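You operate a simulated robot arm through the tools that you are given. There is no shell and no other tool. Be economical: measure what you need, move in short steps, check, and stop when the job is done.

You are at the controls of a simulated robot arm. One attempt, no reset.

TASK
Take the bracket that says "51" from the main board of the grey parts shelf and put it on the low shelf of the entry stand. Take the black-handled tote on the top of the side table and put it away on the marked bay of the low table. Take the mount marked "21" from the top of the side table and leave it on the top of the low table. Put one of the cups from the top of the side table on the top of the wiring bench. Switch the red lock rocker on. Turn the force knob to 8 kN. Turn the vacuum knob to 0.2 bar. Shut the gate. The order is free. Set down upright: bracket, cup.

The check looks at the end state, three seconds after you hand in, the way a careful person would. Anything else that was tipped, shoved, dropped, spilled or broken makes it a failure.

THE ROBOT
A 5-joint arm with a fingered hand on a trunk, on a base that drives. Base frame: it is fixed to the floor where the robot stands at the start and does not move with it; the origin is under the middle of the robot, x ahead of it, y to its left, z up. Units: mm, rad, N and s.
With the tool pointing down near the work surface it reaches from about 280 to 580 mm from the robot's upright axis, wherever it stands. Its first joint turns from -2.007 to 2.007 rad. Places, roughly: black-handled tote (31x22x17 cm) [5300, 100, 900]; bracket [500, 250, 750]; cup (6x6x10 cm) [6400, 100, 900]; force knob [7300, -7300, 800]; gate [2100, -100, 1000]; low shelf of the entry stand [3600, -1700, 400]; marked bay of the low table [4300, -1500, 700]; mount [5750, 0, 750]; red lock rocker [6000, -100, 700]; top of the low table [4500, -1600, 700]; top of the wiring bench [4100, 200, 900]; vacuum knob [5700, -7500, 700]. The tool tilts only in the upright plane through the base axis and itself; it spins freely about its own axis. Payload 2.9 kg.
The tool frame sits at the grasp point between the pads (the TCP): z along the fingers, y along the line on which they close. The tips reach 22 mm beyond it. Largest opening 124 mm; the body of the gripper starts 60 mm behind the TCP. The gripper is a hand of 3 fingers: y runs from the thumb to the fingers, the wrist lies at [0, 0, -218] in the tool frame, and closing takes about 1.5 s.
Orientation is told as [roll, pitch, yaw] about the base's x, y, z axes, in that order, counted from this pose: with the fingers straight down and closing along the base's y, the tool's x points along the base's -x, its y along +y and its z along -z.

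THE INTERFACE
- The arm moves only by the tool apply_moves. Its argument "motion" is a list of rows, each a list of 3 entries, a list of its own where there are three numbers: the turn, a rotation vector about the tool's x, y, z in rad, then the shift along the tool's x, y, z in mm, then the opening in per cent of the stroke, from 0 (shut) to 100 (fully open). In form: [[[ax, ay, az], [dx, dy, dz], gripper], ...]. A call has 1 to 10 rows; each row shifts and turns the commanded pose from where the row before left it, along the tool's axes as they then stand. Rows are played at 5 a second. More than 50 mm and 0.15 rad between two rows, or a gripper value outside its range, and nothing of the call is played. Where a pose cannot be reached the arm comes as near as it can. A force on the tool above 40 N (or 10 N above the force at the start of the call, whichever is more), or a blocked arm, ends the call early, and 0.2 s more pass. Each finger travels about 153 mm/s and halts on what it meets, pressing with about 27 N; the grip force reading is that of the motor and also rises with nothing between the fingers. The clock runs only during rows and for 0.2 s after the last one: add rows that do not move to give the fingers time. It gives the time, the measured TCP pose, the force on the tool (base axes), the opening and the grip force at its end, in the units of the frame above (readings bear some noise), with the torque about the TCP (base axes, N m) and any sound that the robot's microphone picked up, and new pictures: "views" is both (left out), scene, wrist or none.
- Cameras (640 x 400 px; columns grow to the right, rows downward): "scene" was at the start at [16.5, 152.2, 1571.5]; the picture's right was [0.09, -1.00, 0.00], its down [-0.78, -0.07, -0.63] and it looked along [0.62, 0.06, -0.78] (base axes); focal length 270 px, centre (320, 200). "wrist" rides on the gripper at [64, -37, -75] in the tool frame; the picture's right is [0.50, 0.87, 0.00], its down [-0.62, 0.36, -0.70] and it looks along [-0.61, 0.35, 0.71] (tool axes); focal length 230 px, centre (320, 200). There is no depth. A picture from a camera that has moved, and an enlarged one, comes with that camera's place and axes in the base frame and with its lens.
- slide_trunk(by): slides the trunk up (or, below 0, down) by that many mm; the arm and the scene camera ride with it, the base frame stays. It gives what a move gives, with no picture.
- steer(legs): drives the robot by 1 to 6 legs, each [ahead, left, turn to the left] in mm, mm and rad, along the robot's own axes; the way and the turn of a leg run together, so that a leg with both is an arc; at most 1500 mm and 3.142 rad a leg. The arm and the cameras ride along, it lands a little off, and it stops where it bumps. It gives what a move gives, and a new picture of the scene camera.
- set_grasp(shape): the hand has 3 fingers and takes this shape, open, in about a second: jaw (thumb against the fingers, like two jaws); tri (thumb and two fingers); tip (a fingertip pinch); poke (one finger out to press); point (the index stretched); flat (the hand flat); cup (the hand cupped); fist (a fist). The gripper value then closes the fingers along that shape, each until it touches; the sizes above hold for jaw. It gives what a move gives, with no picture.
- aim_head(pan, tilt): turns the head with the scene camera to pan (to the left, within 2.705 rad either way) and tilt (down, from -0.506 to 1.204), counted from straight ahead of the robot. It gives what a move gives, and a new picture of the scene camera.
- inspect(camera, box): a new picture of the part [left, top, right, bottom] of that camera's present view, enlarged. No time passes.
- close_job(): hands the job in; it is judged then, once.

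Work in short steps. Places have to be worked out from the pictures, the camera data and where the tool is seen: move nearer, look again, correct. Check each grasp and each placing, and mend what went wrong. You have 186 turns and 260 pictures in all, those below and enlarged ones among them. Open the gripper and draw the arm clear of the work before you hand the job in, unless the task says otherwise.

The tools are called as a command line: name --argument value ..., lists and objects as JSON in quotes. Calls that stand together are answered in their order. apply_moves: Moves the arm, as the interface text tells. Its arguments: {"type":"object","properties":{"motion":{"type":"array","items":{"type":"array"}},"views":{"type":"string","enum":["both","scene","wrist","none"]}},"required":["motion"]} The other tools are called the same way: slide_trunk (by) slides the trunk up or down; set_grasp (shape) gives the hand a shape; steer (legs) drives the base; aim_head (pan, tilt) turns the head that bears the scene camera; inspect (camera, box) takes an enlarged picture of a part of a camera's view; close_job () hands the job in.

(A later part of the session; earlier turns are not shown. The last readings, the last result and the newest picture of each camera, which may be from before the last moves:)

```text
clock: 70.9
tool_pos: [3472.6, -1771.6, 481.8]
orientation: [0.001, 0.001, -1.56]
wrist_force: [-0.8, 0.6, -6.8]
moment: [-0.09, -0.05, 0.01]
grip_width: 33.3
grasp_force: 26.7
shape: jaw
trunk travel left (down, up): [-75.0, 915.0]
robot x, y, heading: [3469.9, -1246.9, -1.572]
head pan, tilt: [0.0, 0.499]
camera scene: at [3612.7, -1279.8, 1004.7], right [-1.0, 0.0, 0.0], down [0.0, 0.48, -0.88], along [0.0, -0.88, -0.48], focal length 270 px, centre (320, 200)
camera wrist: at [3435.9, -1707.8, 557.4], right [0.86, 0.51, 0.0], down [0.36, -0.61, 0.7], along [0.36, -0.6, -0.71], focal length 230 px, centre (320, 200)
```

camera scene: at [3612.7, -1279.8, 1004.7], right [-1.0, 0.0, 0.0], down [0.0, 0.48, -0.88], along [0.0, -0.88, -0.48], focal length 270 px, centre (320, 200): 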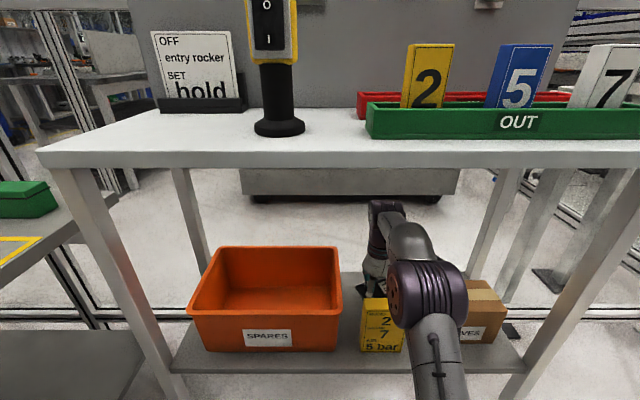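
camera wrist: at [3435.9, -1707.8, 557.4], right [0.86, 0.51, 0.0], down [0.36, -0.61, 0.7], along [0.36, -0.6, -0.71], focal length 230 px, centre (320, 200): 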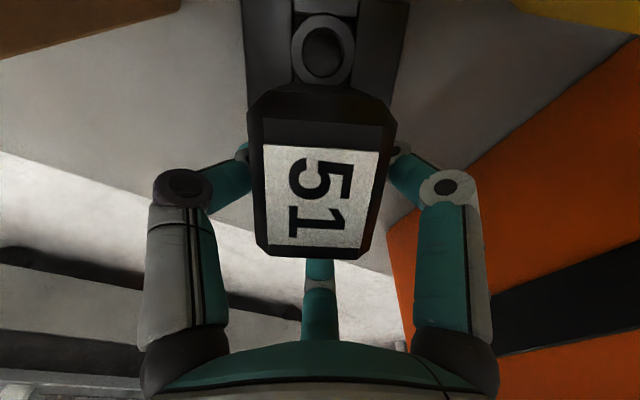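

I go down in small steps, watching the force.

apply_moves --motion '[[[0, 0, 0], [0, 0, 5], 0], [[0, 0, 0], [0, 0, 5], 0], [[0, 0, 0], [0, 0, 0], 0]]' --views "none"

apply_moves --motion '[[[0, 0, 0], [0, 0, 4], 0], [[0, 0, 0], [0, 0, 0], 0]]' --views "none"

apply_moves --motion '[[[0, 0, 0], [0, 0, 4], 0], [[0, 0, 0], [0, 0, 0], 0]]' --views "none"

```text
clock: 71.7
tool_pos: [3474.4, -1771.7, 472.5]
orientation: [-0.001, -0.001, -1.561]
wrist_force: [-0.4, -0.1, -4.5]
moment: [-0.06, -0.01, 0.03]
grip_width: 33.3
grasp_force: 27.4
shape: jaw
trunk travel left (down, up): [-75.0, 915.0]
robot x, y, heading: [3468.3, -1246.8, -1.576]
head pan, tilt: [0.0, 0.499]
```

```text
clock: 72.3
tool_pos: [3472.9, -1772.2, 468.5]
orientation: [-0.001, 0.0, -1.561]
wrist_force: [0.3, 0.4, -4.9]
moment: [0.04, 0.06, 0.0]
grip_width: 33.3
grasp_force: 27.6
shape: jaw
trunk travel left (down, up): [-75.0, 915.0]
robot x, y, heading: [3467.8, -1249.4, -1.571]
head pan, tilt: [0.0, 0.499]
```

```text
clock: 72.9
tool_pos: [3473.7, -1772.2, 464.8]
orientation: [-0.001, -0.002, -1.561]
wrist_force: [0.6, -1.0, -3.1]
moment: [0.07, 0.06, 0.02]
grip_width: 33.4
grasp_force: 27.4
shape: jaw
trunk travel left (down, up): [-75.0, 915.0]
robot x, y, heading: [3466.8, -1244.1, -1.569]
head pan, tilt: [0.0, 0.499]
```

Contact has begun; 3 mm more and check.

apply_moves --motion '[[[0, 0, 0], [0, 0, 3], 0], [[0, 0, 0], [0, 0, 0], 0]]' --views "wrist"

```text
clock: 73.5
tool_pos: [3472.8, -1771.6, 461.6]
orientation: [-0.001, -0.001, -1.559]
wrist_force: [0.8, -1.0, -1.4]
moment: [0.15, 0.13, -0.02]
grip_width: 33.3
grasp_force: 27.0
shape: jaw
trunk travel left (down, up): [-75.0, 915.0]
robot x, y, heading: [3466.6, -1244.3, -1.572]
head pan, tilt: [0.0, 0.499]
camera wrist: at [3435.2, -1707.9, 536.8], right [0.86, 0.51, 0.0], down [0.36, -0.61, 0.7], along [0.36, -0.6, -0.71], focal length 230 px, centre (320, 200)
```

wrist: 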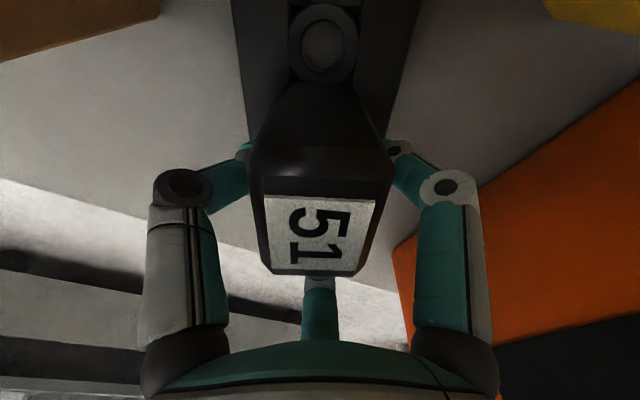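

The bracket rests on the shelf. I open partway (to about 65 mm), watching the neighbours.

apply_moves --motion '[[[0, 0, 0], [0, 0, 0], 30], [[0, 0, 0], [0, 0, 0], 42], [[0, 0, 0], [0, 0, 0], 55], [[0, 0, 0], [0, 0, 0], 55], [[0, 0, 0], [0, 0, 0], 55]]'

```text
clock: 74.7
tool_pos: [3472.7, -1770.6, 460.9]
orientation: [0.001, 0.001, -1.56]
wrist_force: [-0.2, -0.2, 0.3]
moment: [0.02, 0.03, 0.0]
grip_width: 67.4
grasp_force: 0.1
shape: jaw
trunk travel left (down, up): [-75.0, 915.0]
robot x, y, heading: [3466.6, -1249.9, -1.573]
head pan, tilt: [0.0, 0.499]
camera scene: at [3612.7, -1279.0, 1004.7], right [-1.0, 0.0, 0.0], down [0.0, 0.48, -0.88], along [0.0, -0.88, -0.48], focal length 270 px, centre (320, 200)
camera wrist: at [3435.2, -1707.7, 537.0], right [0.86, 0.51, 0.0], down [0.36, -0.61, 0.7], along [0.36, -0.6, -0.71], focal length 230 px, centre (320, 200)
```

scene: 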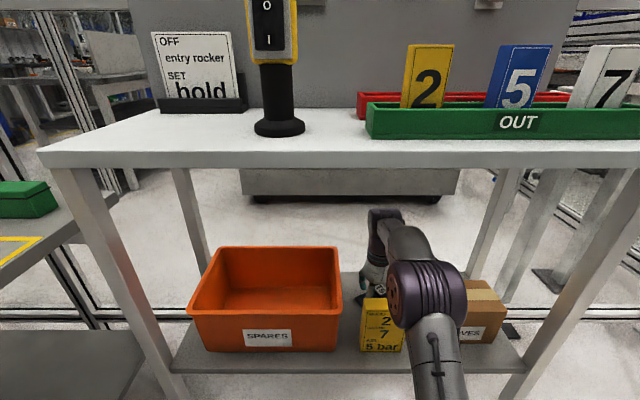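
wrist: 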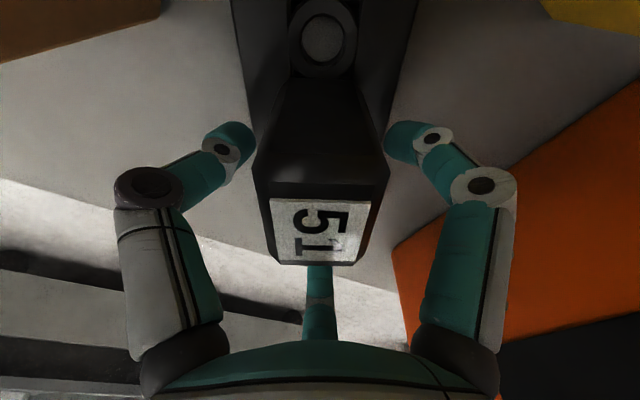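

Released cleanly. I rise 80 mm, then tilt back out along the reverse path.

apply_moves --motion '[[[0, 0, 0], [0, 0, -20], 55], [[0, 0, 0], [0, 0, -20], 55], [[0, 0, 0], [0, 0, -20], 55], [[0, 0, 0], [0, 0, -20], 55], [[0, 0, 0], [0, 0, 0], 55]]' --views "wrist"

apply_moves --motion '[[[0, -0.15, 0], [-2, 0, -10], 55], [[0, -0.15, 0], [-3.8, 0, -11.6], 55], [[0, -0.15, 0], [-6.6, 0, -14.7], 55], [[0, -0.15, 0], [-10.1, 0, -16.2], 55], [[0, -0.15, 0], [-15.8, 0, -19.5], 55], [[0, -0.15, 0], [-20.6, 0, -19.1], 55], [[0, -0.15, 0], [-24.7, 0, -17.1], 55], [[0, 0, 0], [0, 0, 0], 55], [[0, 0, 0], [0, 0, 0], 55]]' --views "scene"

```text
clock: 75.9
tool_pos: [3471.2, -1770.6, 541.4]
orientation: [0.0, -0.001, -1.562]
wrist_force: [0.6, 0.5, 0.8]
moment: [0.01, 0.03, -0.02]
grip_width: 68.0
grasp_force: 0.1
shape: jaw
trunk travel left (down, up): [-75.0, 915.0]
robot x, y, heading: [3468.8, -1246.9, -1.569]
head pan, tilt: [0.0, 0.499]
camera wrist: at [3434.2, -1707.1, 617.3], right [0.86, 0.51, 0.0], down [0.36, -0.61, 0.7], along [0.36, -0.6, -0.71], focal length 230 px, centre (320, 200)
```

wrist: 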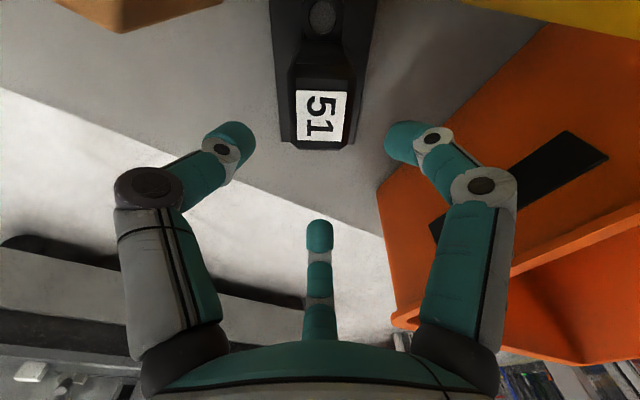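

```text
clock: 77.9
tool_pos: [3472.3, -1787.2, 680.9]
orientation: [-0.002, -1.051, -1.558]
wrist_force: [0.6, 0.2, -0.3]
moment: [0.06, -0.03, 0.04]
grip_width: 67.9
grasp_force: 0.1
shape: jaw
trunk travel left (down, up): [-75.0, 915.0]
robot x, y, heading: [3466.6, -1246.1, -1.572]
head pan, tilt: [0.0, 0.499]
camera scene: at [3612.7, -1279.0, 1004.7], right [-1.0, 0.0, 0.0], down [0.0, 0.48, -0.88], along [0.0, -0.88, -0.48], focal length 270 px, centre (320, 200)
```

scene: 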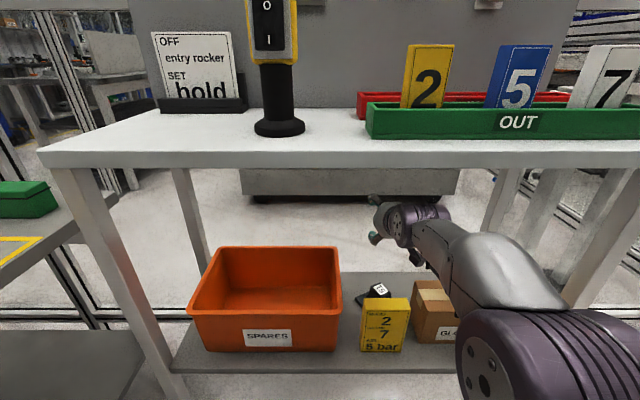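

The bracket stands upright on the shelf. I back out, then restore the arm and the trunk.

steer --legs '[[-480, 0, 0]]'

slide_trunk --by 400

slide_trunk --by 275

apply_moves --motion '[[[0, 0.15, 0], [27, 0, 13.3], 100], [[0, 0.15, 0], [23.1, 0, 15.9], 100], [[0, 0.15, 0], [18.5, 0, 17], 100], [[0, 0.15, 0], [12.4, 0, 14.6], 100], [[0, 0.15, 0], [28.7, 0, 13.5], 100], [[0, 0.15, 0], [35.4, 0, 10.9], 100], [[0, 0.148, 0], [33.5, 0, 9.6], 100], [[0, 0, 0], [30, 0, 0], 100], [[0, 0, 0], [0, 0, 0], 100]]' --views "none"

aim_head --pan 1.2 --tilt 0.45

```text
clock: 80.8
tool_pos: [3474.6, -1307.7, 679.9]
orientation: [-0.003, -1.05, -1.548]
wrist_force: [-0.5, -0.8, -0.4]
moment: [-0.01, 0.03, -0.02]
grip_width: 67.4
grasp_force: 0.1
shape: jaw
trunk travel left (down, up): [-75.0, 915.0]
robot x, y, heading: [3462.4, -770.0, -1.558]
head pan, tilt: [0.0, 0.499]
camera scene: at [3609.6, -798.0, 1004.7], right [-1.0, -0.01, 0.0], down [-0.01, 0.48, -0.88], along [0.01, -0.88, -0.48], focal length 270 px, centre (320, 200)
```

scene: 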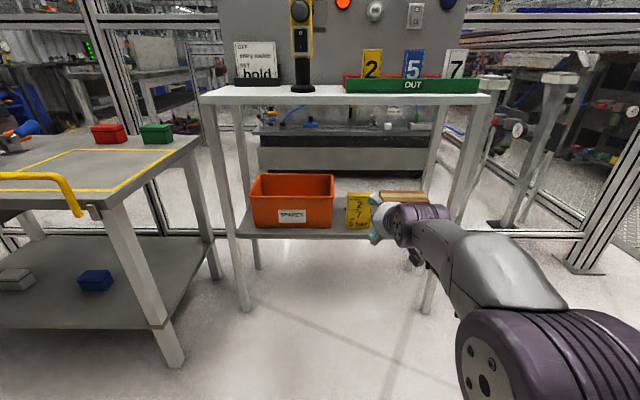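

```text
clock: 84.6
tool_pos: [3475.6, -1308.4, 1080.8]
orientation: [0.0, -1.05, -1.549]
wrist_force: [-0.3, -0.2, 0.4]
moment: [0.02, -0.01, 0.0]
grip_width: 68.0
grasp_force: 0.1
shape: jaw
trunk travel left (down, up): [-475.0, 515.0]
robot x, y, heading: [3461.2, -768.3, -1.551]
head pan, tilt: [0.0, 0.499]
```

```text
clock: 87.4
tool_pos: [3475.2, -1307.2, 1355.7]
orientation: [-0.003, -1.052, -1.548]
wrist_force: [-0.3, 0.0, -1.0]
moment: [-0.02, -0.03, 0.03]
grip_width: 67.5
grasp_force: 0.2
shape: jaw
trunk travel left (down, up): [-750.0, 240.0]
robot x, y, heading: [3463.2, -771.3, -1.561]
head pan, tilt: [0.0, 0.499]
```

```text
clock: 89.4
tool_pos: [3473.1, -1187.1, 1194.7]
orientation: [0.001, 0.0, -1.548]
wrist_force: [-0.1, 0.3, -0.3]
moment: [-0.04, -0.03, 0.02]
grip_width: 123.6
grasp_force: 0.0
shape: jaw
trunk travel left (down, up): [-750.0, 240.0]
robot x, y, heading: [3463.1, -766.0, -1.556]
head pan, tilt: [0.0, 0.499]
```

```text
clock: 90.8
tool_pos: [3473.1, -1185.6, 1196.4]
orientation: [0.0, -0.003, -1.548]
wrist_force: [0.7, 1.4, -0.4]
moment: [0.0, 0.01, 0.04]
grip_width: 123.8
grasp_force: 0.1
shape: jaw
trunk travel left (down, up): [-750.0, 240.0]
robot x, y, heading: [3466.6, -771.8, -1.559]
head pan, tilt: [1.201, 0.45]
camera scene: at [3694.6, -739.2, 1684.2], right [-0.35, -0.94, 0.0], down [-0.41, 0.15, -0.9], along [0.84, -0.32, -0.44], focal length 270 px, centre (320, 200)
```

scene: 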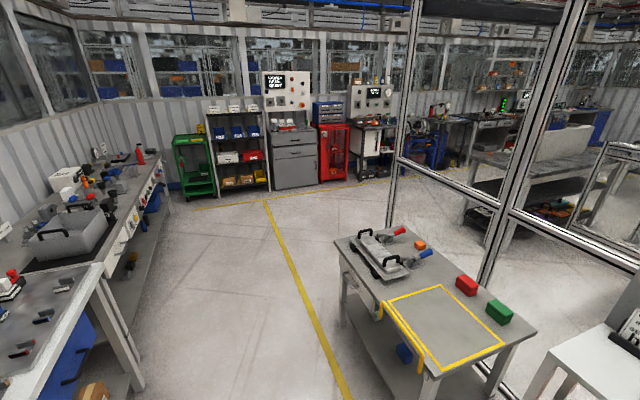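

I have a clear view of the aisle: side table/bench on the left, low table on the right. I drive along the aisle and turn to face the side table.

steer --legs '[[-50, 1500, 0], [0, 330, 0], [0, 0, 3.13]]'

aim_head --pan 0.0 --tilt 0.7

```text
refused: leg 1 is longer than a leg can be; nothing moved
```

```text
clock: 92.2
tool_pos: [3472.0, -1185.7, 1195.7]
orientation: [-0.001, -0.002, -1.548]
wrist_force: [-0.5, 0.4, -0.1]
moment: [0.03, 0.03, 0.0]
grip_width: 124.1
grasp_force: 0.0
shape: jaw
trunk travel left (down, up): [-750.0, 240.0]
robot x, y, heading: [3464.0, -771.7, -1.559]
head pan, tilt: [0.0, 0.7]
camera scene: at [3609.7, -792.0, 1662.0], right [-1.0, -0.01, 0.0], down [-0.01, 0.64, -0.77], along [0.01, -0.76, -0.64], focal length 270 px, centre (320, 200)
```

scene: 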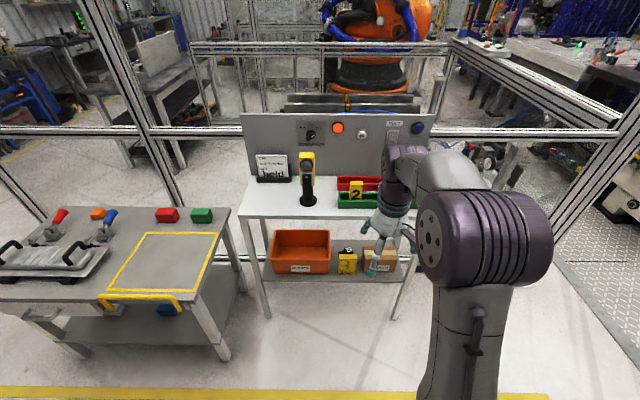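

steer --legs '[[-40, 1200, 0], [0, 630, 0], [0, 0, 3.13]]'

```text
clock: 108.9
tool_pos: [5312.6, -330.2, 1194.9]
orientation: [-0.002, -0.004, 1.579]
wrist_force: [0.3, 0.0, 0.3]
moment: [-0.01, 0.0, -0.02]
grip_width: 123.8
grasp_force: 0.1
shape: jaw
trunk travel left (down, up): [-750.0, 240.0]
robot x, y, heading: [5313.7, -747.0, 1.568]
head pan, tilt: [0.0, 0.7]
camera scene: at [5172.8, -721.4, 1662.0], right [1.0, 0.0, 0.0], down [0.0, -0.64, -0.76], along [0.0, 0.76, -0.64], focal length 270 px, centre (320, 200)
```

scene: 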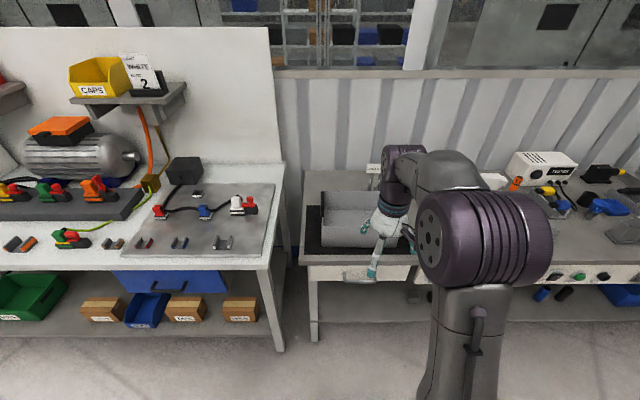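

The tote is hidden by the arm; I shift right to see the side table top.

steer --legs '[[0, -420, 0]]'

inspect --camera "scene" --box '[120, 130, 440, 330]'

```text
clock: 111.5
tool_pos: [5717.1, -327.6, 1194.9]
orientation: [0.0, -0.004, 1.591]
wrist_force: [1.2, -0.4, 0.4]
moment: [0.03, -0.01, 0.02]
grip_width: 123.7
grasp_force: 0.2
shape: jaw
trunk travel left (down, up): [-750.0, 240.0]
robot x, y, heading: [5727.1, -747.2, 1.58]
head pan, tilt: [0.0, 0.7]
camera scene: at [5580.5, -721.1, 1662.0], right [1.0, 0.01, 0.0], down [0.01, -0.64, -0.76], along [-0.01, 0.76, -0.64], focal length 270 px, centre (320, 200)
```

scene: 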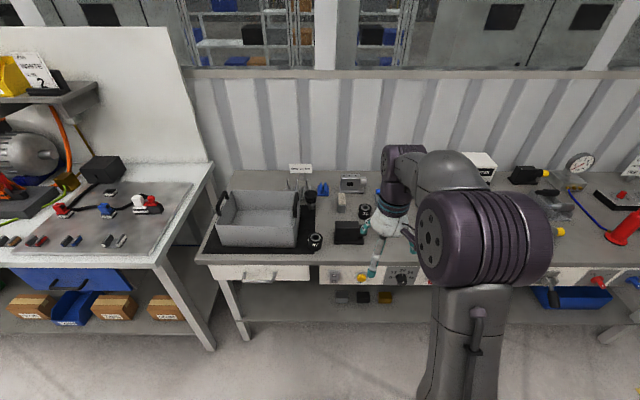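

```text
2.00 times, centred on (280, 230) of scene
camera zoom: at [5580.5, -721.1, 1662.0], right [1.0, 0.01, 0.0], down [0.01, -0.64, -0.76], along [-0.01, 0.76, -0.64], focal length 539 px, centre (400, 140)
```

zoom: 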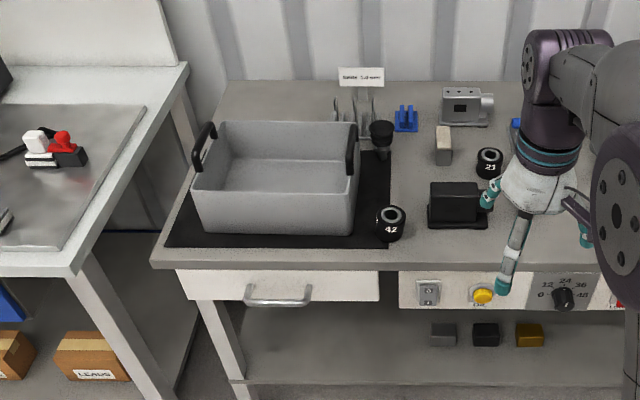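

I zoom in on the tote and on the mounts near it.

inspect --camera "scene" --box '[200, 160, 344, 250]'

inspect --camera "scene" --box '[290, 160, 434, 250]'

```text
4.44 times, centred on (272, 205) of scene
camera zoom: at [5580.5, -721.1, 1662.0], right [1.0, 0.01, 0.0], down [0.01, -0.64, -0.76], along [-0.01, 0.76, -0.64], focal length 1198 px, centre (533, 178)
```

zoom: 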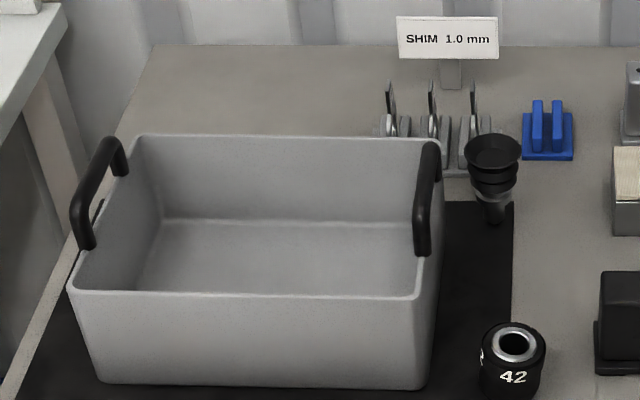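

```text
4.44 times, centred on (362, 205) of scene
camera zoom: at [5580.5, -721.1, 1662.0], right [1.0, 0.01, 0.0], down [0.01, -0.64, -0.76], along [-0.01, 0.76, -0.64], focal length 1198 px, centre (133, 178)
```

zoom: 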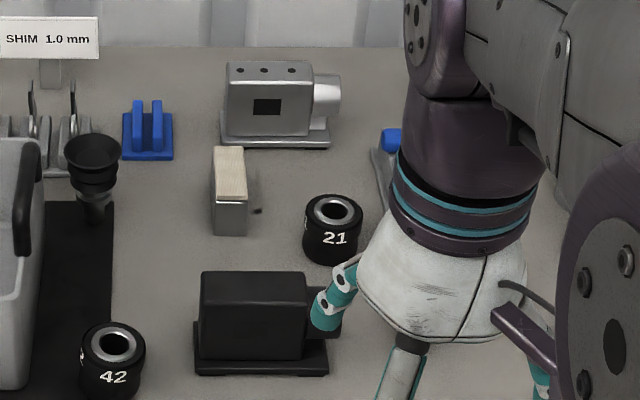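

Tote: rim front centre about (5318, 22, 904), 31 cm along x, handles at both ends. I will pinch the middle of the front wall. Drive into place, spin the tool to close along y.

steer --legs '[[270, 405, -0.01]]'

apply_moves --motion '[[[0, 0, 0.145], [0, 0, 0], 100], [[0, 0, 0.145], [0, 0, 0], 100], [[0, 0, 0.145], [0, 0, 0], 100], [[0, 0, 0.145], [0, 0, 0], 100], [[0, 0, 0.145], [0, 0, 0], 100], [[0, 0, 0.145], [0, 0, 0], 100], [[0, 0, 0.145], [0, 0, 0], 100], [[0, 0, 0.145], [0, 0, 0], 100], [[0, 0, 0.145], [0, 0, 0], 100], [[0, 0, 0.145], [0, 0, 0], 100]]' --views "none"

apply_moves --motion '[[[0, 0, 0.13], [0, 0, 20], 100], [[0, 0, 0], [0, 0, 40], 100], [[0, 0, 0], [0, 0, 40], 100], [[0, 0, 0], [0, 0, 0], 100], [[0, 0, 0], [0, 0, 0], 100]]'

```text
clock: 114.3
tool_pos: [5314.0, -56.8, 1195.8]
orientation: [0.001, -0.003, 1.586]
wrist_force: [0.0, 0.8, -0.1]
moment: [0.03, 0.01, 0.01]
grip_width: 123.9
grasp_force: 0.0
shape: jaw
trunk travel left (down, up): [-750.0, 240.0]
robot x, y, heading: [5321.1, -472.2, 1.576]
head pan, tilt: [0.0, 0.7]
camera scene: at [5175.7, -448.8, 1662.0], right [1.0, 0.01, 0.0], down [0.01, -0.64, -0.76], along [-0.01, 0.76, -0.64], focal length 270 px, centre (320, 200)
```

scene: 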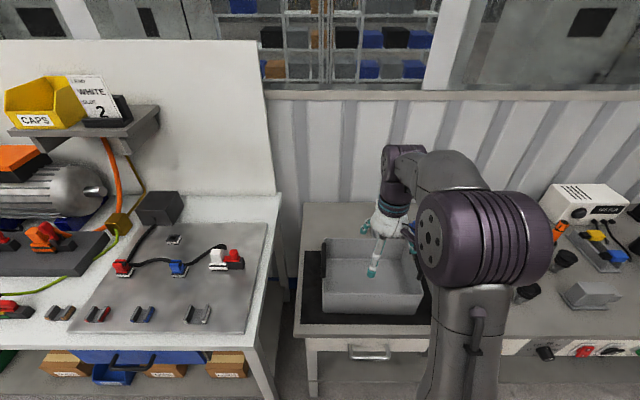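

```text
clock: 116.5
tool_pos: [5314.9, -57.3, 1193.9]
orientation: [0.003, 0.001, 0.136]
wrist_force: [0.1, 0.5, 0.7]
moment: [0.0, -0.01, 0.05]
grip_width: 123.7
grasp_force: 0.1
shape: jaw
trunk travel left (down, up): [-750.0, 240.0]
robot x, y, heading: [5324.9, -472.4, 1.582]
head pan, tilt: [0.0, 0.7]
```

```text
clock: 117.7
tool_pos: [5312.6, -58.5, 1092.1]
orientation: [0.003, 0.0, 0.007]
wrist_force: [-0.1, 0.2, -0.3]
moment: [-0.03, 0.02, 0.01]
grip_width: 123.9
grasp_force: 0.1
shape: jaw
trunk travel left (down, up): [-750.0, 240.0]
robot x, y, heading: [5319.9, -469.5, 1.577]
head pan, tilt: [0.0, 0.7]
camera scene: at [5175.9, -448.5, 1662.0], right [1.0, 0.01, 0.0], down [0.01, -0.64, -0.76], along [-0.01, 0.76, -0.64], focal length 270 px, centre (320, 200)
camera wrist: at [5248.8, -95.5, 1168.2], right [-0.51, 0.86, 0.0], down [0.61, 0.36, 0.7], along [0.61, 0.36, -0.71], focal length 230 px, centre (320, 200)
```

scene: 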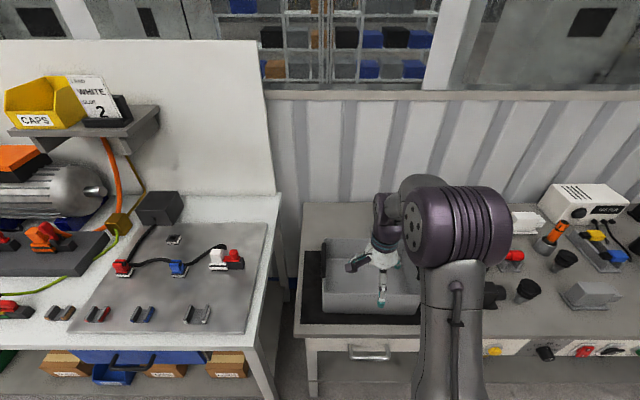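
wrist: 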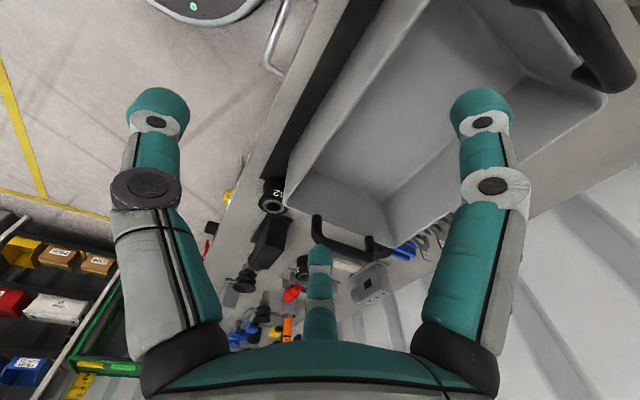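

I enlarge both views to fix the front wall position.

inspect --camera "wrist" --box '[200, 0, 520, 260]'

inspect --camera "scene" --box '[290, 220, 450, 340]'

```text
1.54 times, centred on (360, 130) of wrist
camera zoom: at [5248.8, -95.5, 1168.2], right [-0.51, 0.86, 0.0], down [0.61, 0.36, 0.7], along [0.61, 0.36, -0.71], focal length 354 px, centre (258, 308)
```

zoom: 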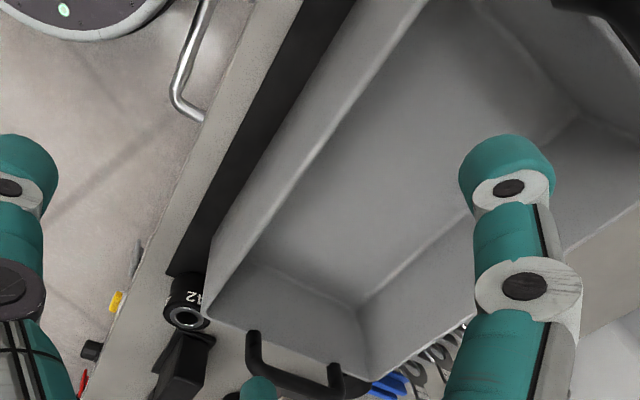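

```text
3.33 times, centred on (370, 280) of scene
camera zoom: at [5175.9, -448.5, 1662.0], right [1.0, 0.01, 0.0], down [0.01, -0.64, -0.76], along [-0.01, 0.76, -0.64], focal length 898 px, centre (153, -67)
```

zoom: 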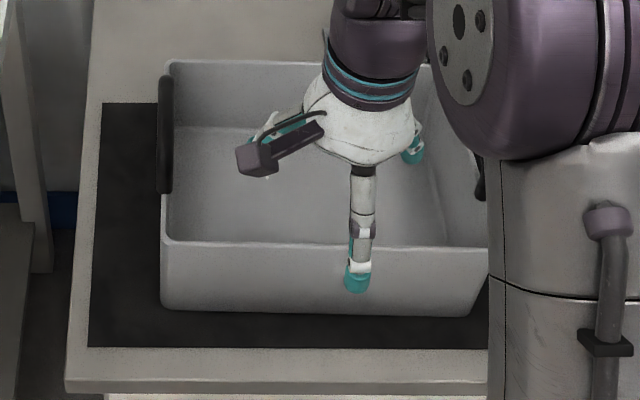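

Parallax between the two scene views gives: rim z≈935, front wall y≈-9, x from 5182 to 5486, table z≈824. I move above the middle of the wall and look again.

apply_moves --motion '[[[0, 0, 0], [-10, 25, 25], 100], [[0, 0, 0], [-11, 25, 30], 100], [[0, 0, 0], [0, 0, 30], 100], [[0, 0, 0], [0, 0, 30], 100], [[0, 0, 0], [0, 0, 0], 100], [[0, 0, 0], [0, 0, 0], 100]]'

```text
clock: 119.1
tool_pos: [5334.4, -2.0, 979.1]
orientation: [0.002, 0.0, 0.007]
wrist_force: [0.1, 0.4, -0.6]
moment: [0.0, -0.01, -0.02]
grip_width: 124.0
grasp_force: 0.0
shape: jaw
trunk travel left (down, up): [-750.0, 240.0]
robot x, y, heading: [5320.5, -469.2, 1.577]
head pan, tilt: [0.0, 0.7]
camera scene: at [5175.9, -448.5, 1662.0], right [1.0, 0.01, 0.0], down [0.0, -0.64, -0.76], along [-0.01, 0.76, -0.64], focal length 270 px, centre (320, 200)
camera wrist: at [5270.3, -39.0, 1055.4], right [-0.51, 0.86, 0.0], down [0.61, 0.36, 0.7], along [0.61, 0.36, -0.71], focal length 230 px, centre (320, 200)
```

scene: 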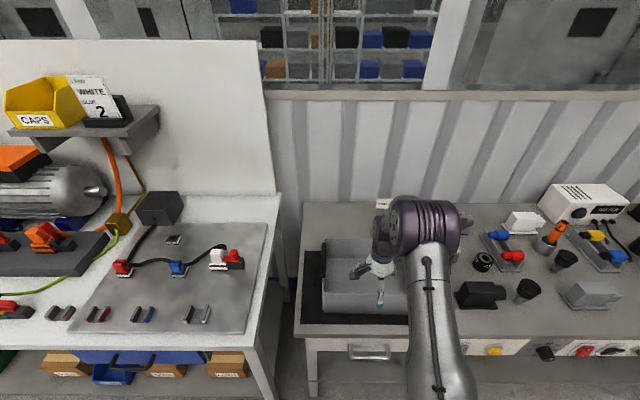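
wrist: 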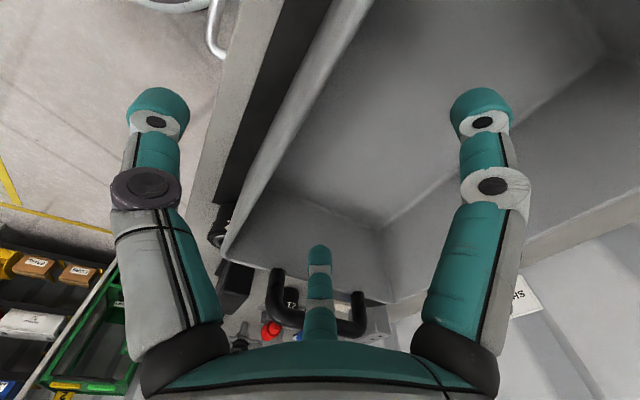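

The wall is at y≈-14. I shift by -12 mm and descend so that the wall stands between thumb and fingers.

apply_moves --motion '[[[0, 0, 0], [0, -12, 20], 100], [[0, 0, 0], [0, 0, 30], 100], [[0, 0, 0], [0, 0, 34], 100], [[0, 0, 0], [0, 0, 0], 100]]'

```text
clock: 120.1
tool_pos: [5334.4, -14.9, 898.2]
orientation: [0.006, 0.0, 0.008]
wrist_force: [-0.3, -0.5, -0.1]
moment: [0.0, -0.01, 0.0]
grip_width: 123.9
grasp_force: 0.1
shape: jaw
trunk travel left (down, up): [-750.0, 240.0]
robot x, y, heading: [5321.4, -473.7, 1.572]
head pan, tilt: [0.0, 0.7]
camera scene: at [5176.0, -449.3, 1662.0], right [1.0, 0.01, 0.0], down [0.0, -0.64, -0.77], along [-0.01, 0.77, -0.64], focal length 270 px, centre (320, 200)
camera wrist: at [5270.2, -52.4, 973.4], right [-0.51, 0.86, 0.0], down [0.61, 0.36, 0.7], along [0.61, 0.36, -0.71], focal length 230 px, centre (320, 200)
```

scene: 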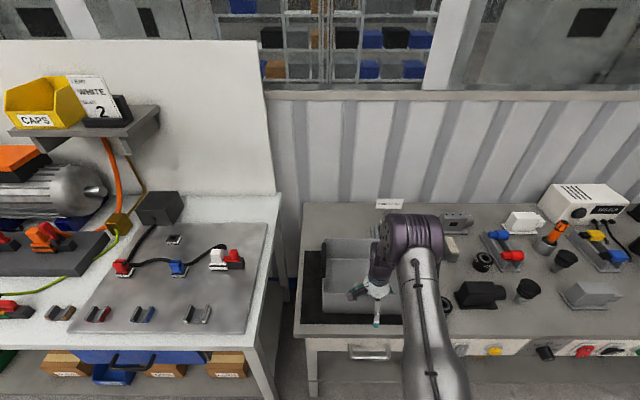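
wrist: 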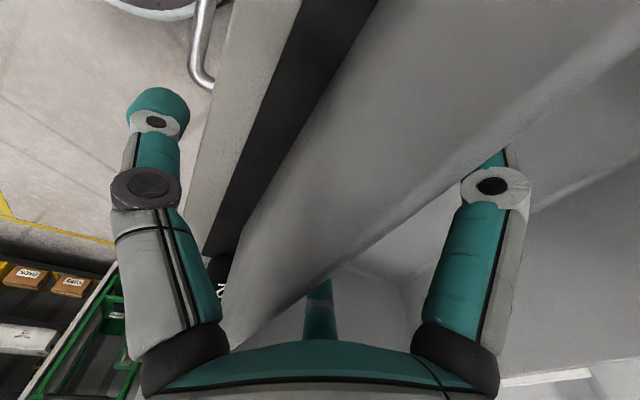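

Wall is between the fingers. I go 8 mm deeper and close.

apply_moves --motion '[[[0, 0, 0], [0, 0, 8], 100], [[0, 0, 0], [0, 0, 0], 60], [[0, 0, 0], [0, 0, 0], 30], [[0, 0, 0], [0, 0, 0], 0], [[0, 0, 0], [0, 0, 0], 0], [[0, 0, 0], [0, 0, 0], 0], [[0, 0, 0], [0, 0, 0], 0], [[0, 0, 0], [0, 0, 0], 0], [[0, 0, 0], [0, 0, 0], 0]]'

```text
clock: 122.1
tool_pos: [5334.8, -16.8, 889.1]
orientation: [0.001, -0.001, 0.007]
wrist_force: [-0.1, -3.8, 0.1]
moment: [-0.04, 0.02, -0.02]
grip_width: 2.8
grasp_force: 27.0
shape: jaw
trunk travel left (down, up): [-750.0, 240.0]
robot x, y, heading: [5318.4, -476.5, 1.576]
head pan, tilt: [0.0, 0.7]
camera scene: at [5175.9, -449.3, 1662.0], right [1.0, 0.01, 0.0], down [0.01, -0.64, -0.77], along [-0.01, 0.77, -0.64], focal length 270 px, centre (320, 200)
camera wrist: at [5270.9, -53.9, 964.8], right [-0.51, 0.86, 0.0], down [0.61, 0.36, 0.7], along [0.61, 0.36, -0.71], focal length 230 px, centre (320, 200)
```

scene: 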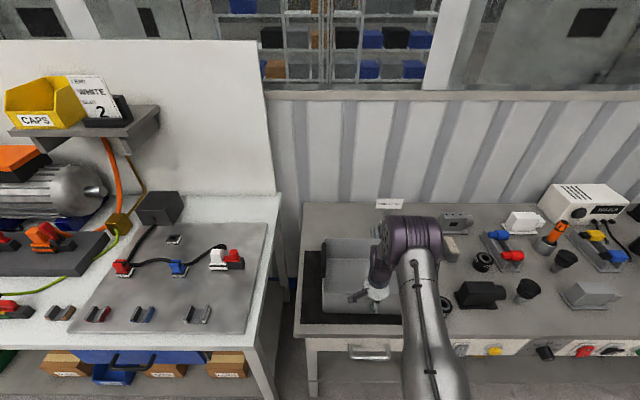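
wrist: 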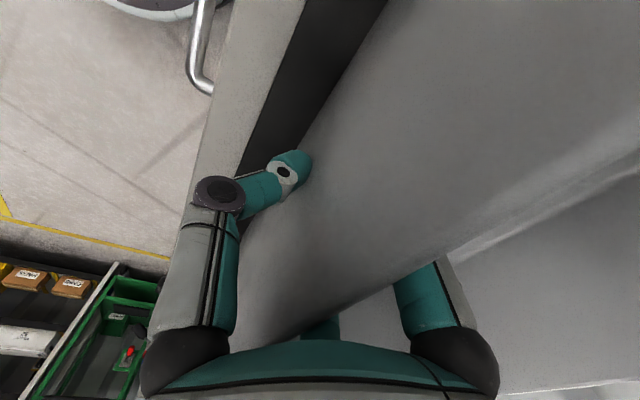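

Gripped on the wall. I lift slowly by 30 mm and check the tilt.

apply_moves --motion '[[[0, 0, 0], [0, 0, -8], 0], [[0, 0, 0], [0, 0, -8], 0], [[0, 0, 0], [0, 0, -8], 0], [[0, 0, 0], [0, 0, -8], 0], [[0, 0, 0], [0, 0, 0], 0]]'

```text
clock: 123.3
tool_pos: [5334.0, -16.1, 920.3]
orientation: [0.0, 0.0, 0.007]
wrist_force: [1.2, 1.5, -5.8]
moment: [-0.2, -0.01, -0.08]
grip_width: 3.1
grasp_force: 27.0
shape: jaw
trunk travel left (down, up): [-750.0, 240.0]
robot x, y, heading: [5319.0, -471.1, 1.573]
head pan, tilt: [0.0, 0.7]
camera scene: at [5176.0, -447.3, 1662.0], right [1.0, 0.01, 0.0], down [0.0, -0.64, -0.76], along [-0.01, 0.76, -0.64], focal length 270 px, centre (320, 200)
camera wrist: at [5270.1, -54.3, 996.1], right [-0.51, 0.86, 0.0], down [0.61, 0.36, 0.7], along [0.61, 0.36, -0.71], focal length 230 px, centre (320, 200)
```

scene: 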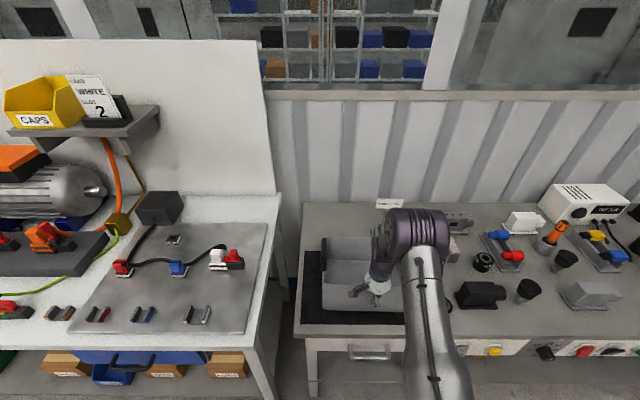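
wrist: 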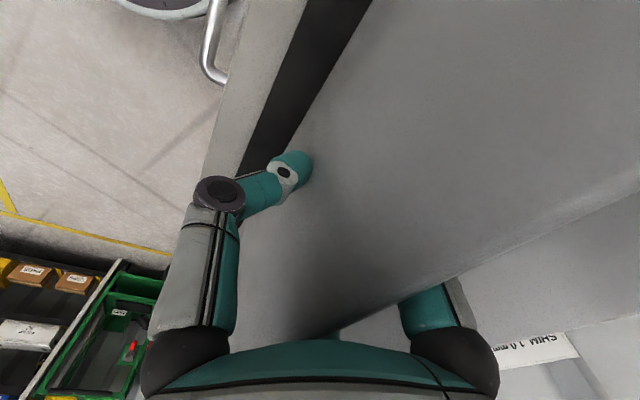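

The reading (-5.8 N, small moment) suggests the tote pivots on its back edge. I raise a little more and watch how the moment grows.

apply_moves --motion '[[[0, 0, 0], [0, 1, -8], 0], [[0, 0, 0], [0, 1, -8], 0], [[0, 0, 0], [0, 2, -8], 0], [[0, 0, 0], [0, 0, 0], 0]]'

```text
clock: 124.3
tool_pos: [5333.2, -12.5, 944.0]
orientation: [0.002, 0.001, 0.008]
wrist_force: [0.1, -0.4, -9.6]
moment: [-0.88, -0.07, -0.05]
grip_width: 3.2
grasp_force: 27.2
shape: jaw
trunk travel left (down, up): [-750.0, 240.0]
robot x, y, heading: [5318.4, -476.2, 1.576]
head pan, tilt: [0.0, 0.7]
camera scene: at [5175.9, -447.0, 1661.9], right [1.0, 0.01, 0.0], down [0.01, -0.65, -0.76], along [-0.01, 0.76, -0.65], focal length 270 px, centre (320, 200)
camera wrist: at [5269.6, -50.0, 1019.5], right [-0.51, 0.86, 0.0], down [0.61, 0.36, 0.7], along [0.61, 0.36, -0.71], focal length 230 px, centre (320, 200)
```

scene: 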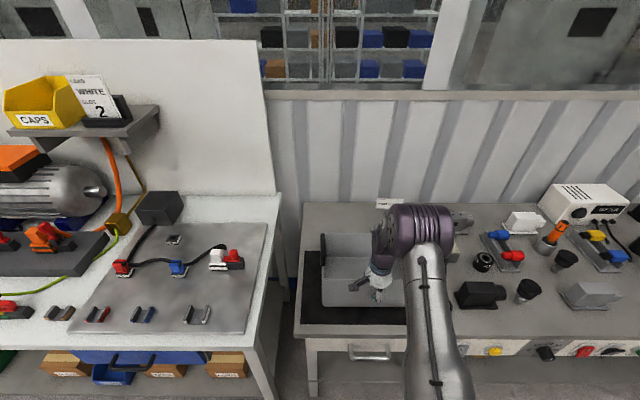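
wrist: 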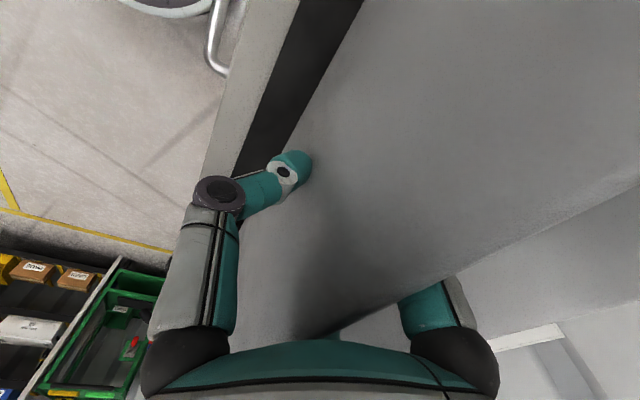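

The grasp carries 0.9 N·m now, nearly the whole weight. I raise another 30 mm.

apply_moves --motion '[[[0, 0, 0], [0, 0, -8], 0], [[0, 0, 0], [0, 0, -8], 0], [[0, 0, 0], [0, 0, -8], 0], [[0, 0, 0], [0, 0, -8], 0], [[0, 0, 0], [0, 0, 0], 0]]'

inspect --camera "scene" --box '[290, 190, 450, 340]'

```text
clock: 125.5
tool_pos: [5333.5, -11.5, 975.1]
orientation: [0.001, 0.0, 0.008]
wrist_force: [-0.1, 0.0, -9.0]
moment: [-0.86, -0.06, -0.02]
grip_width: 2.9
grasp_force: 26.7
shape: jaw
trunk travel left (down, up): [-750.0, 240.0]
robot x, y, heading: [5322.8, -474.7, 1.576]
head pan, tilt: [0.0, 0.7]
camera scene: at [5176.0, -446.9, 1661.9], right [1.0, 0.01, 0.0], down [0.0, -0.65, -0.76], along [-0.01, 0.76, -0.65], focal length 270 px, centre (320, 200)
camera wrist: at [5270.7, -48.7, 1050.9], right [-0.51, 0.86, 0.0], down [0.61, 0.36, 0.7], along [0.61, 0.36, -0.71], focal length 230 px, centre (320, 200)
```

scene: 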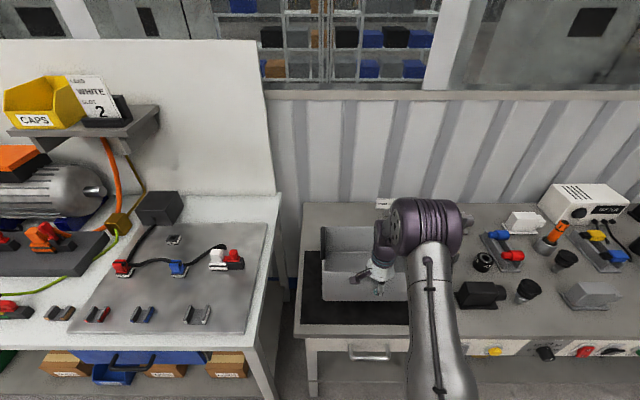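
wrist: 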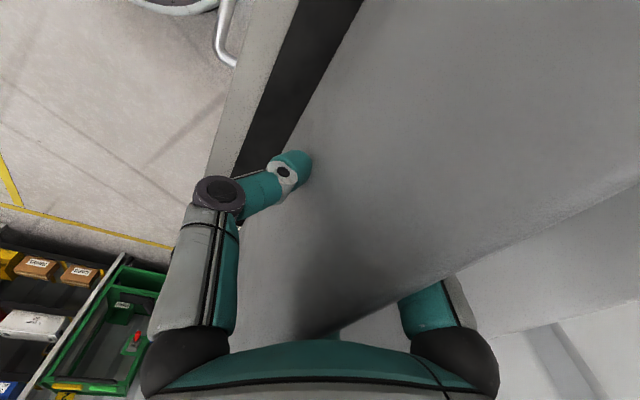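

```text
2.67 times, centred on (370, 265) of scene
camera zoom: at [5176.0, -446.9, 1661.9], right [1.0, 0.01, 0.0], down [0.0, -0.65, -0.76], along [-0.01, 0.76, -0.65], focal length 719 px, centre (187, 27)
```

zoom: 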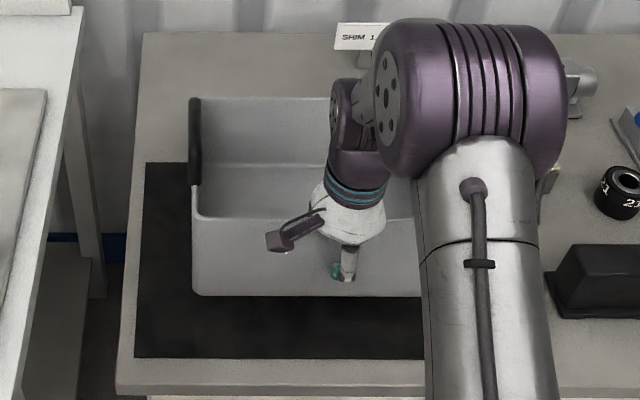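

The tote is fully off and held steadily at a slight tilt. I raise it well clear.

apply_moves --motion '[[[0, 0, 0], [0, 0, -12], 0], [[0, 0, 0], [0, 0, -14], 0], [[0, 0, 0], [0, 0, -14], 0], [[0, 0, 0], [0, 0, -14], 0], [[0, 0, 0], [0, 0, -14], 0], [[0, 0, 0], [0, -4, -14], 0], [[0, 0, 0], [0, -4, -14], 0], [[0, 0, 0], [0, -4, -14], 0], [[0, 0, 0], [0, 0, 0], 0]]' --views "scene"

steer --legs '[[-320, 0, 0]]'

```text
clock: 127.5
tool_pos: [5334.3, -23.8, 1084.0]
orientation: [0.002, 0.001, 0.007]
wrist_force: [-0.3, 0.0, -8.1]
moment: [-0.85, -0.06, 0.01]
grip_width: 2.8
grasp_force: 26.7
shape: jaw
trunk travel left (down, up): [-750.0, 240.0]
robot x, y, heading: [5319.1, -470.0, 1.58]
head pan, tilt: [0.0, 0.7]
camera scene: at [5175.9, -446.8, 1661.9], right [1.0, 0.01, 0.0], down [0.01, -0.65, -0.76], along [-0.01, 0.76, -0.65], focal length 270 px, centre (320, 200)
```

scene: 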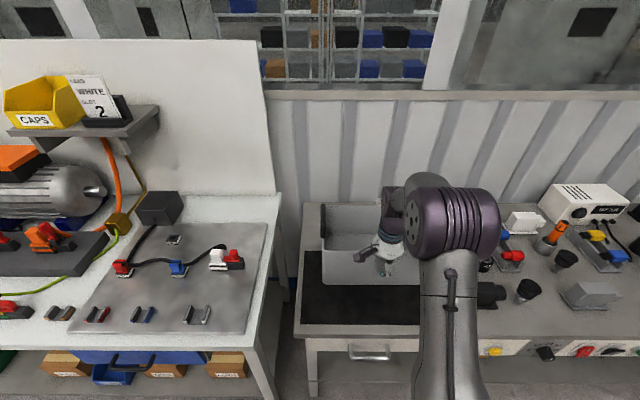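

```text
clock: 129.7
tool_pos: [5339.9, -338.2, 1083.8]
orientation: [0.003, 0.0, -0.006]
wrist_force: [-0.8, -0.4, -9.0]
moment: [-0.85, -0.04, 0.0]
grip_width: 2.7
grasp_force: 26.9
shape: jaw
trunk travel left (down, up): [-750.0, 240.0]
robot x, y, heading: [5316.9, -787.4, 1.568]
head pan, tilt: [0.0, 0.7]
camera scene: at [5176.8, -759.1, 1661.9], right [1.0, 0.0, 0.0], down [0.0, -0.64, -0.76], along [0.0, 0.76, -0.64], focal length 270 px, centre (320, 200)
```

scene: 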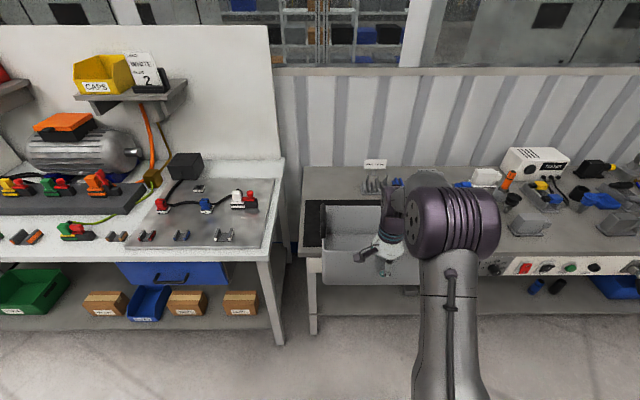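

Stable. I turn around to face the low table and slide along the aisle to x≈4330.

steer --legs '[[0, 0, 1.57], [0, 0, 1.57], [0, -1000, 0]]'

aim_head --pan 0.0 --tilt 0.75

```text
clock: 142.4
tool_pos: [4292.7, -1195.9, 1083.0]
orientation: [0.0, -0.002, 3.089]
wrist_force: [0.1, -0.3, -8.3]
moment: [0.89, 0.01, 0.01]
grip_width: 2.6
grasp_force: 26.8
shape: jaw
trunk travel left (down, up): [-750.0, 240.0]
robot x, y, heading: [4332.4, -747.5, -1.621]
head pan, tilt: [0.0, 0.7]
camera scene: at [4476.2, -780.8, 1662.0], right [-1.0, 0.05, 0.0], down [0.03, 0.64, -0.76], along [-0.04, -0.76, -0.65], focal length 270 px, centre (320, 200)
```

scene: 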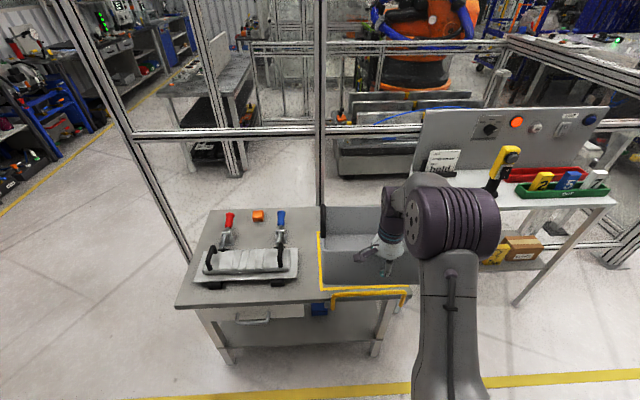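

```text
clock: 143.0
tool_pos: [4293.3, -1193.8, 1082.5]
orientation: [0.0, 0.0, 3.091]
wrist_force: [0.1, 0.2, -8.6]
moment: [0.87, 0.02, -0.02]
grip_width: 2.4
grasp_force: 26.8
shape: jaw
trunk travel left (down, up): [-750.0, 240.0]
robot x, y, heading: [4331.2, -746.5, -1.624]
head pan, tilt: [0.0, 0.75]
camera scene: at [4476.2, -778.7, 1657.7], right [-1.0, 0.05, 0.0], down [0.03, 0.68, -0.73], along [-0.04, -0.73, -0.68], focal length 270 px, centre (320, 200)
```

scene: 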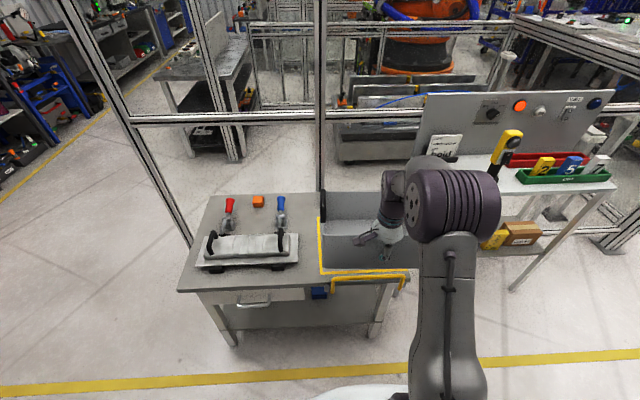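

I enlarge the bay region.

inspect --camera "scene" --box '[180, 170, 440, 340]'

```text
2.35 times, centred on (310, 255) of scene
camera zoom: at [4476.2, -778.7, 1657.7], right [-1.0, 0.05, 0.0], down [0.03, 0.68, -0.73], along [-0.04, -0.73, -0.68], focal length 634 px, centre (344, 71)
```

zoom: 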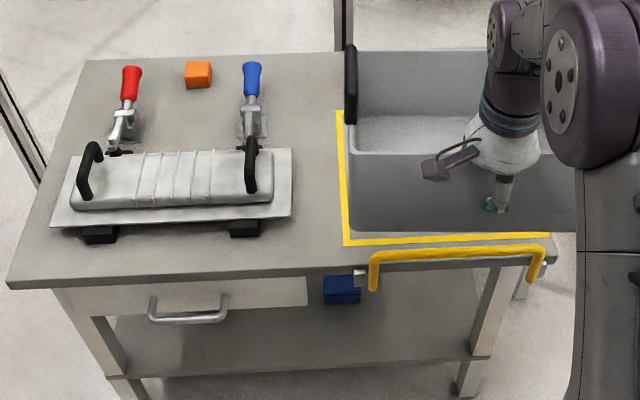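

Bay: about x 4097–4440, y -1345 to -1650, centre (4268, -1500). I align the robot and approach.

steer --legs '[[160, -40, 0.053]]'

inspect --camera "wrist" --box '[0, 0, 640, 400]'

```text
clock: 144.5
tool_pos: [4271.1, -1356.7, 1083.2]
orientation: [0.0, -0.001, -3.138]
wrist_force: [0.1, -0.5, -8.1]
moment: [0.87, 0.07, 0.0]
grip_width: 3.1
grasp_force: 26.6
shape: jaw
trunk travel left (down, up): [-750.0, 240.0]
robot x, y, heading: [4289.2, -905.7, -1.568]
head pan, tilt: [0.0, 0.75]
camera scene: at [4432.8, -931.3, 1657.7], right [-1.0, 0.0, 0.0], down [0.0, 0.68, -0.73], along [0.0, -0.73, -0.68], focal length 270 px, centre (320, 200)
```

scene: 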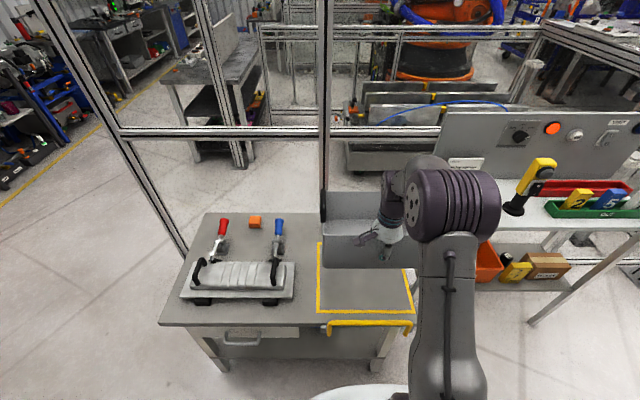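

```text
1.00 times, centred on (320, 200) of wrist (not enlarged: the box is as wide or as high as the picture)
camera zoom: at [4335.8, -1318.6, 1158.9], right [0.5, -0.86, 0.0], down [-0.62, -0.36, 0.7], along [-0.61, -0.35, -0.71], focal length 230 px, centre (320, 200)
```

zoom: 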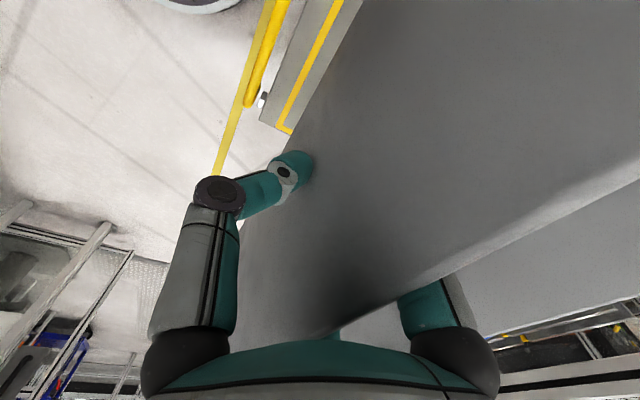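

inspect --camera "scene" --box '[290, 180, 440, 340]'

```text
2.50 times, centred on (365, 260) of scene
camera zoom: at [4432.8, -931.3, 1657.7], right [-1.0, 0.0, 0.0], down [0.0, 0.68, -0.73], along [0.0, -0.73, -0.68], focal length 674 px, centre (208, 50)
```

zoom: 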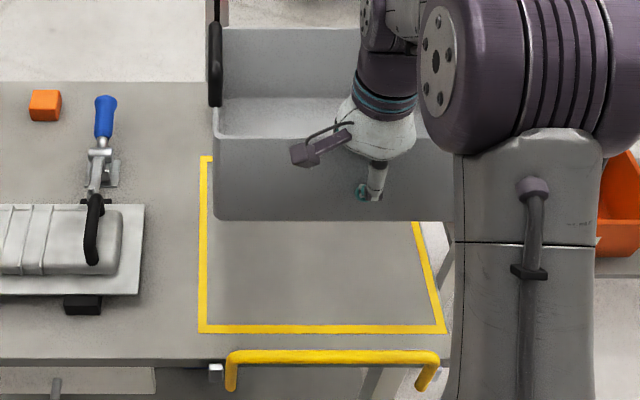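

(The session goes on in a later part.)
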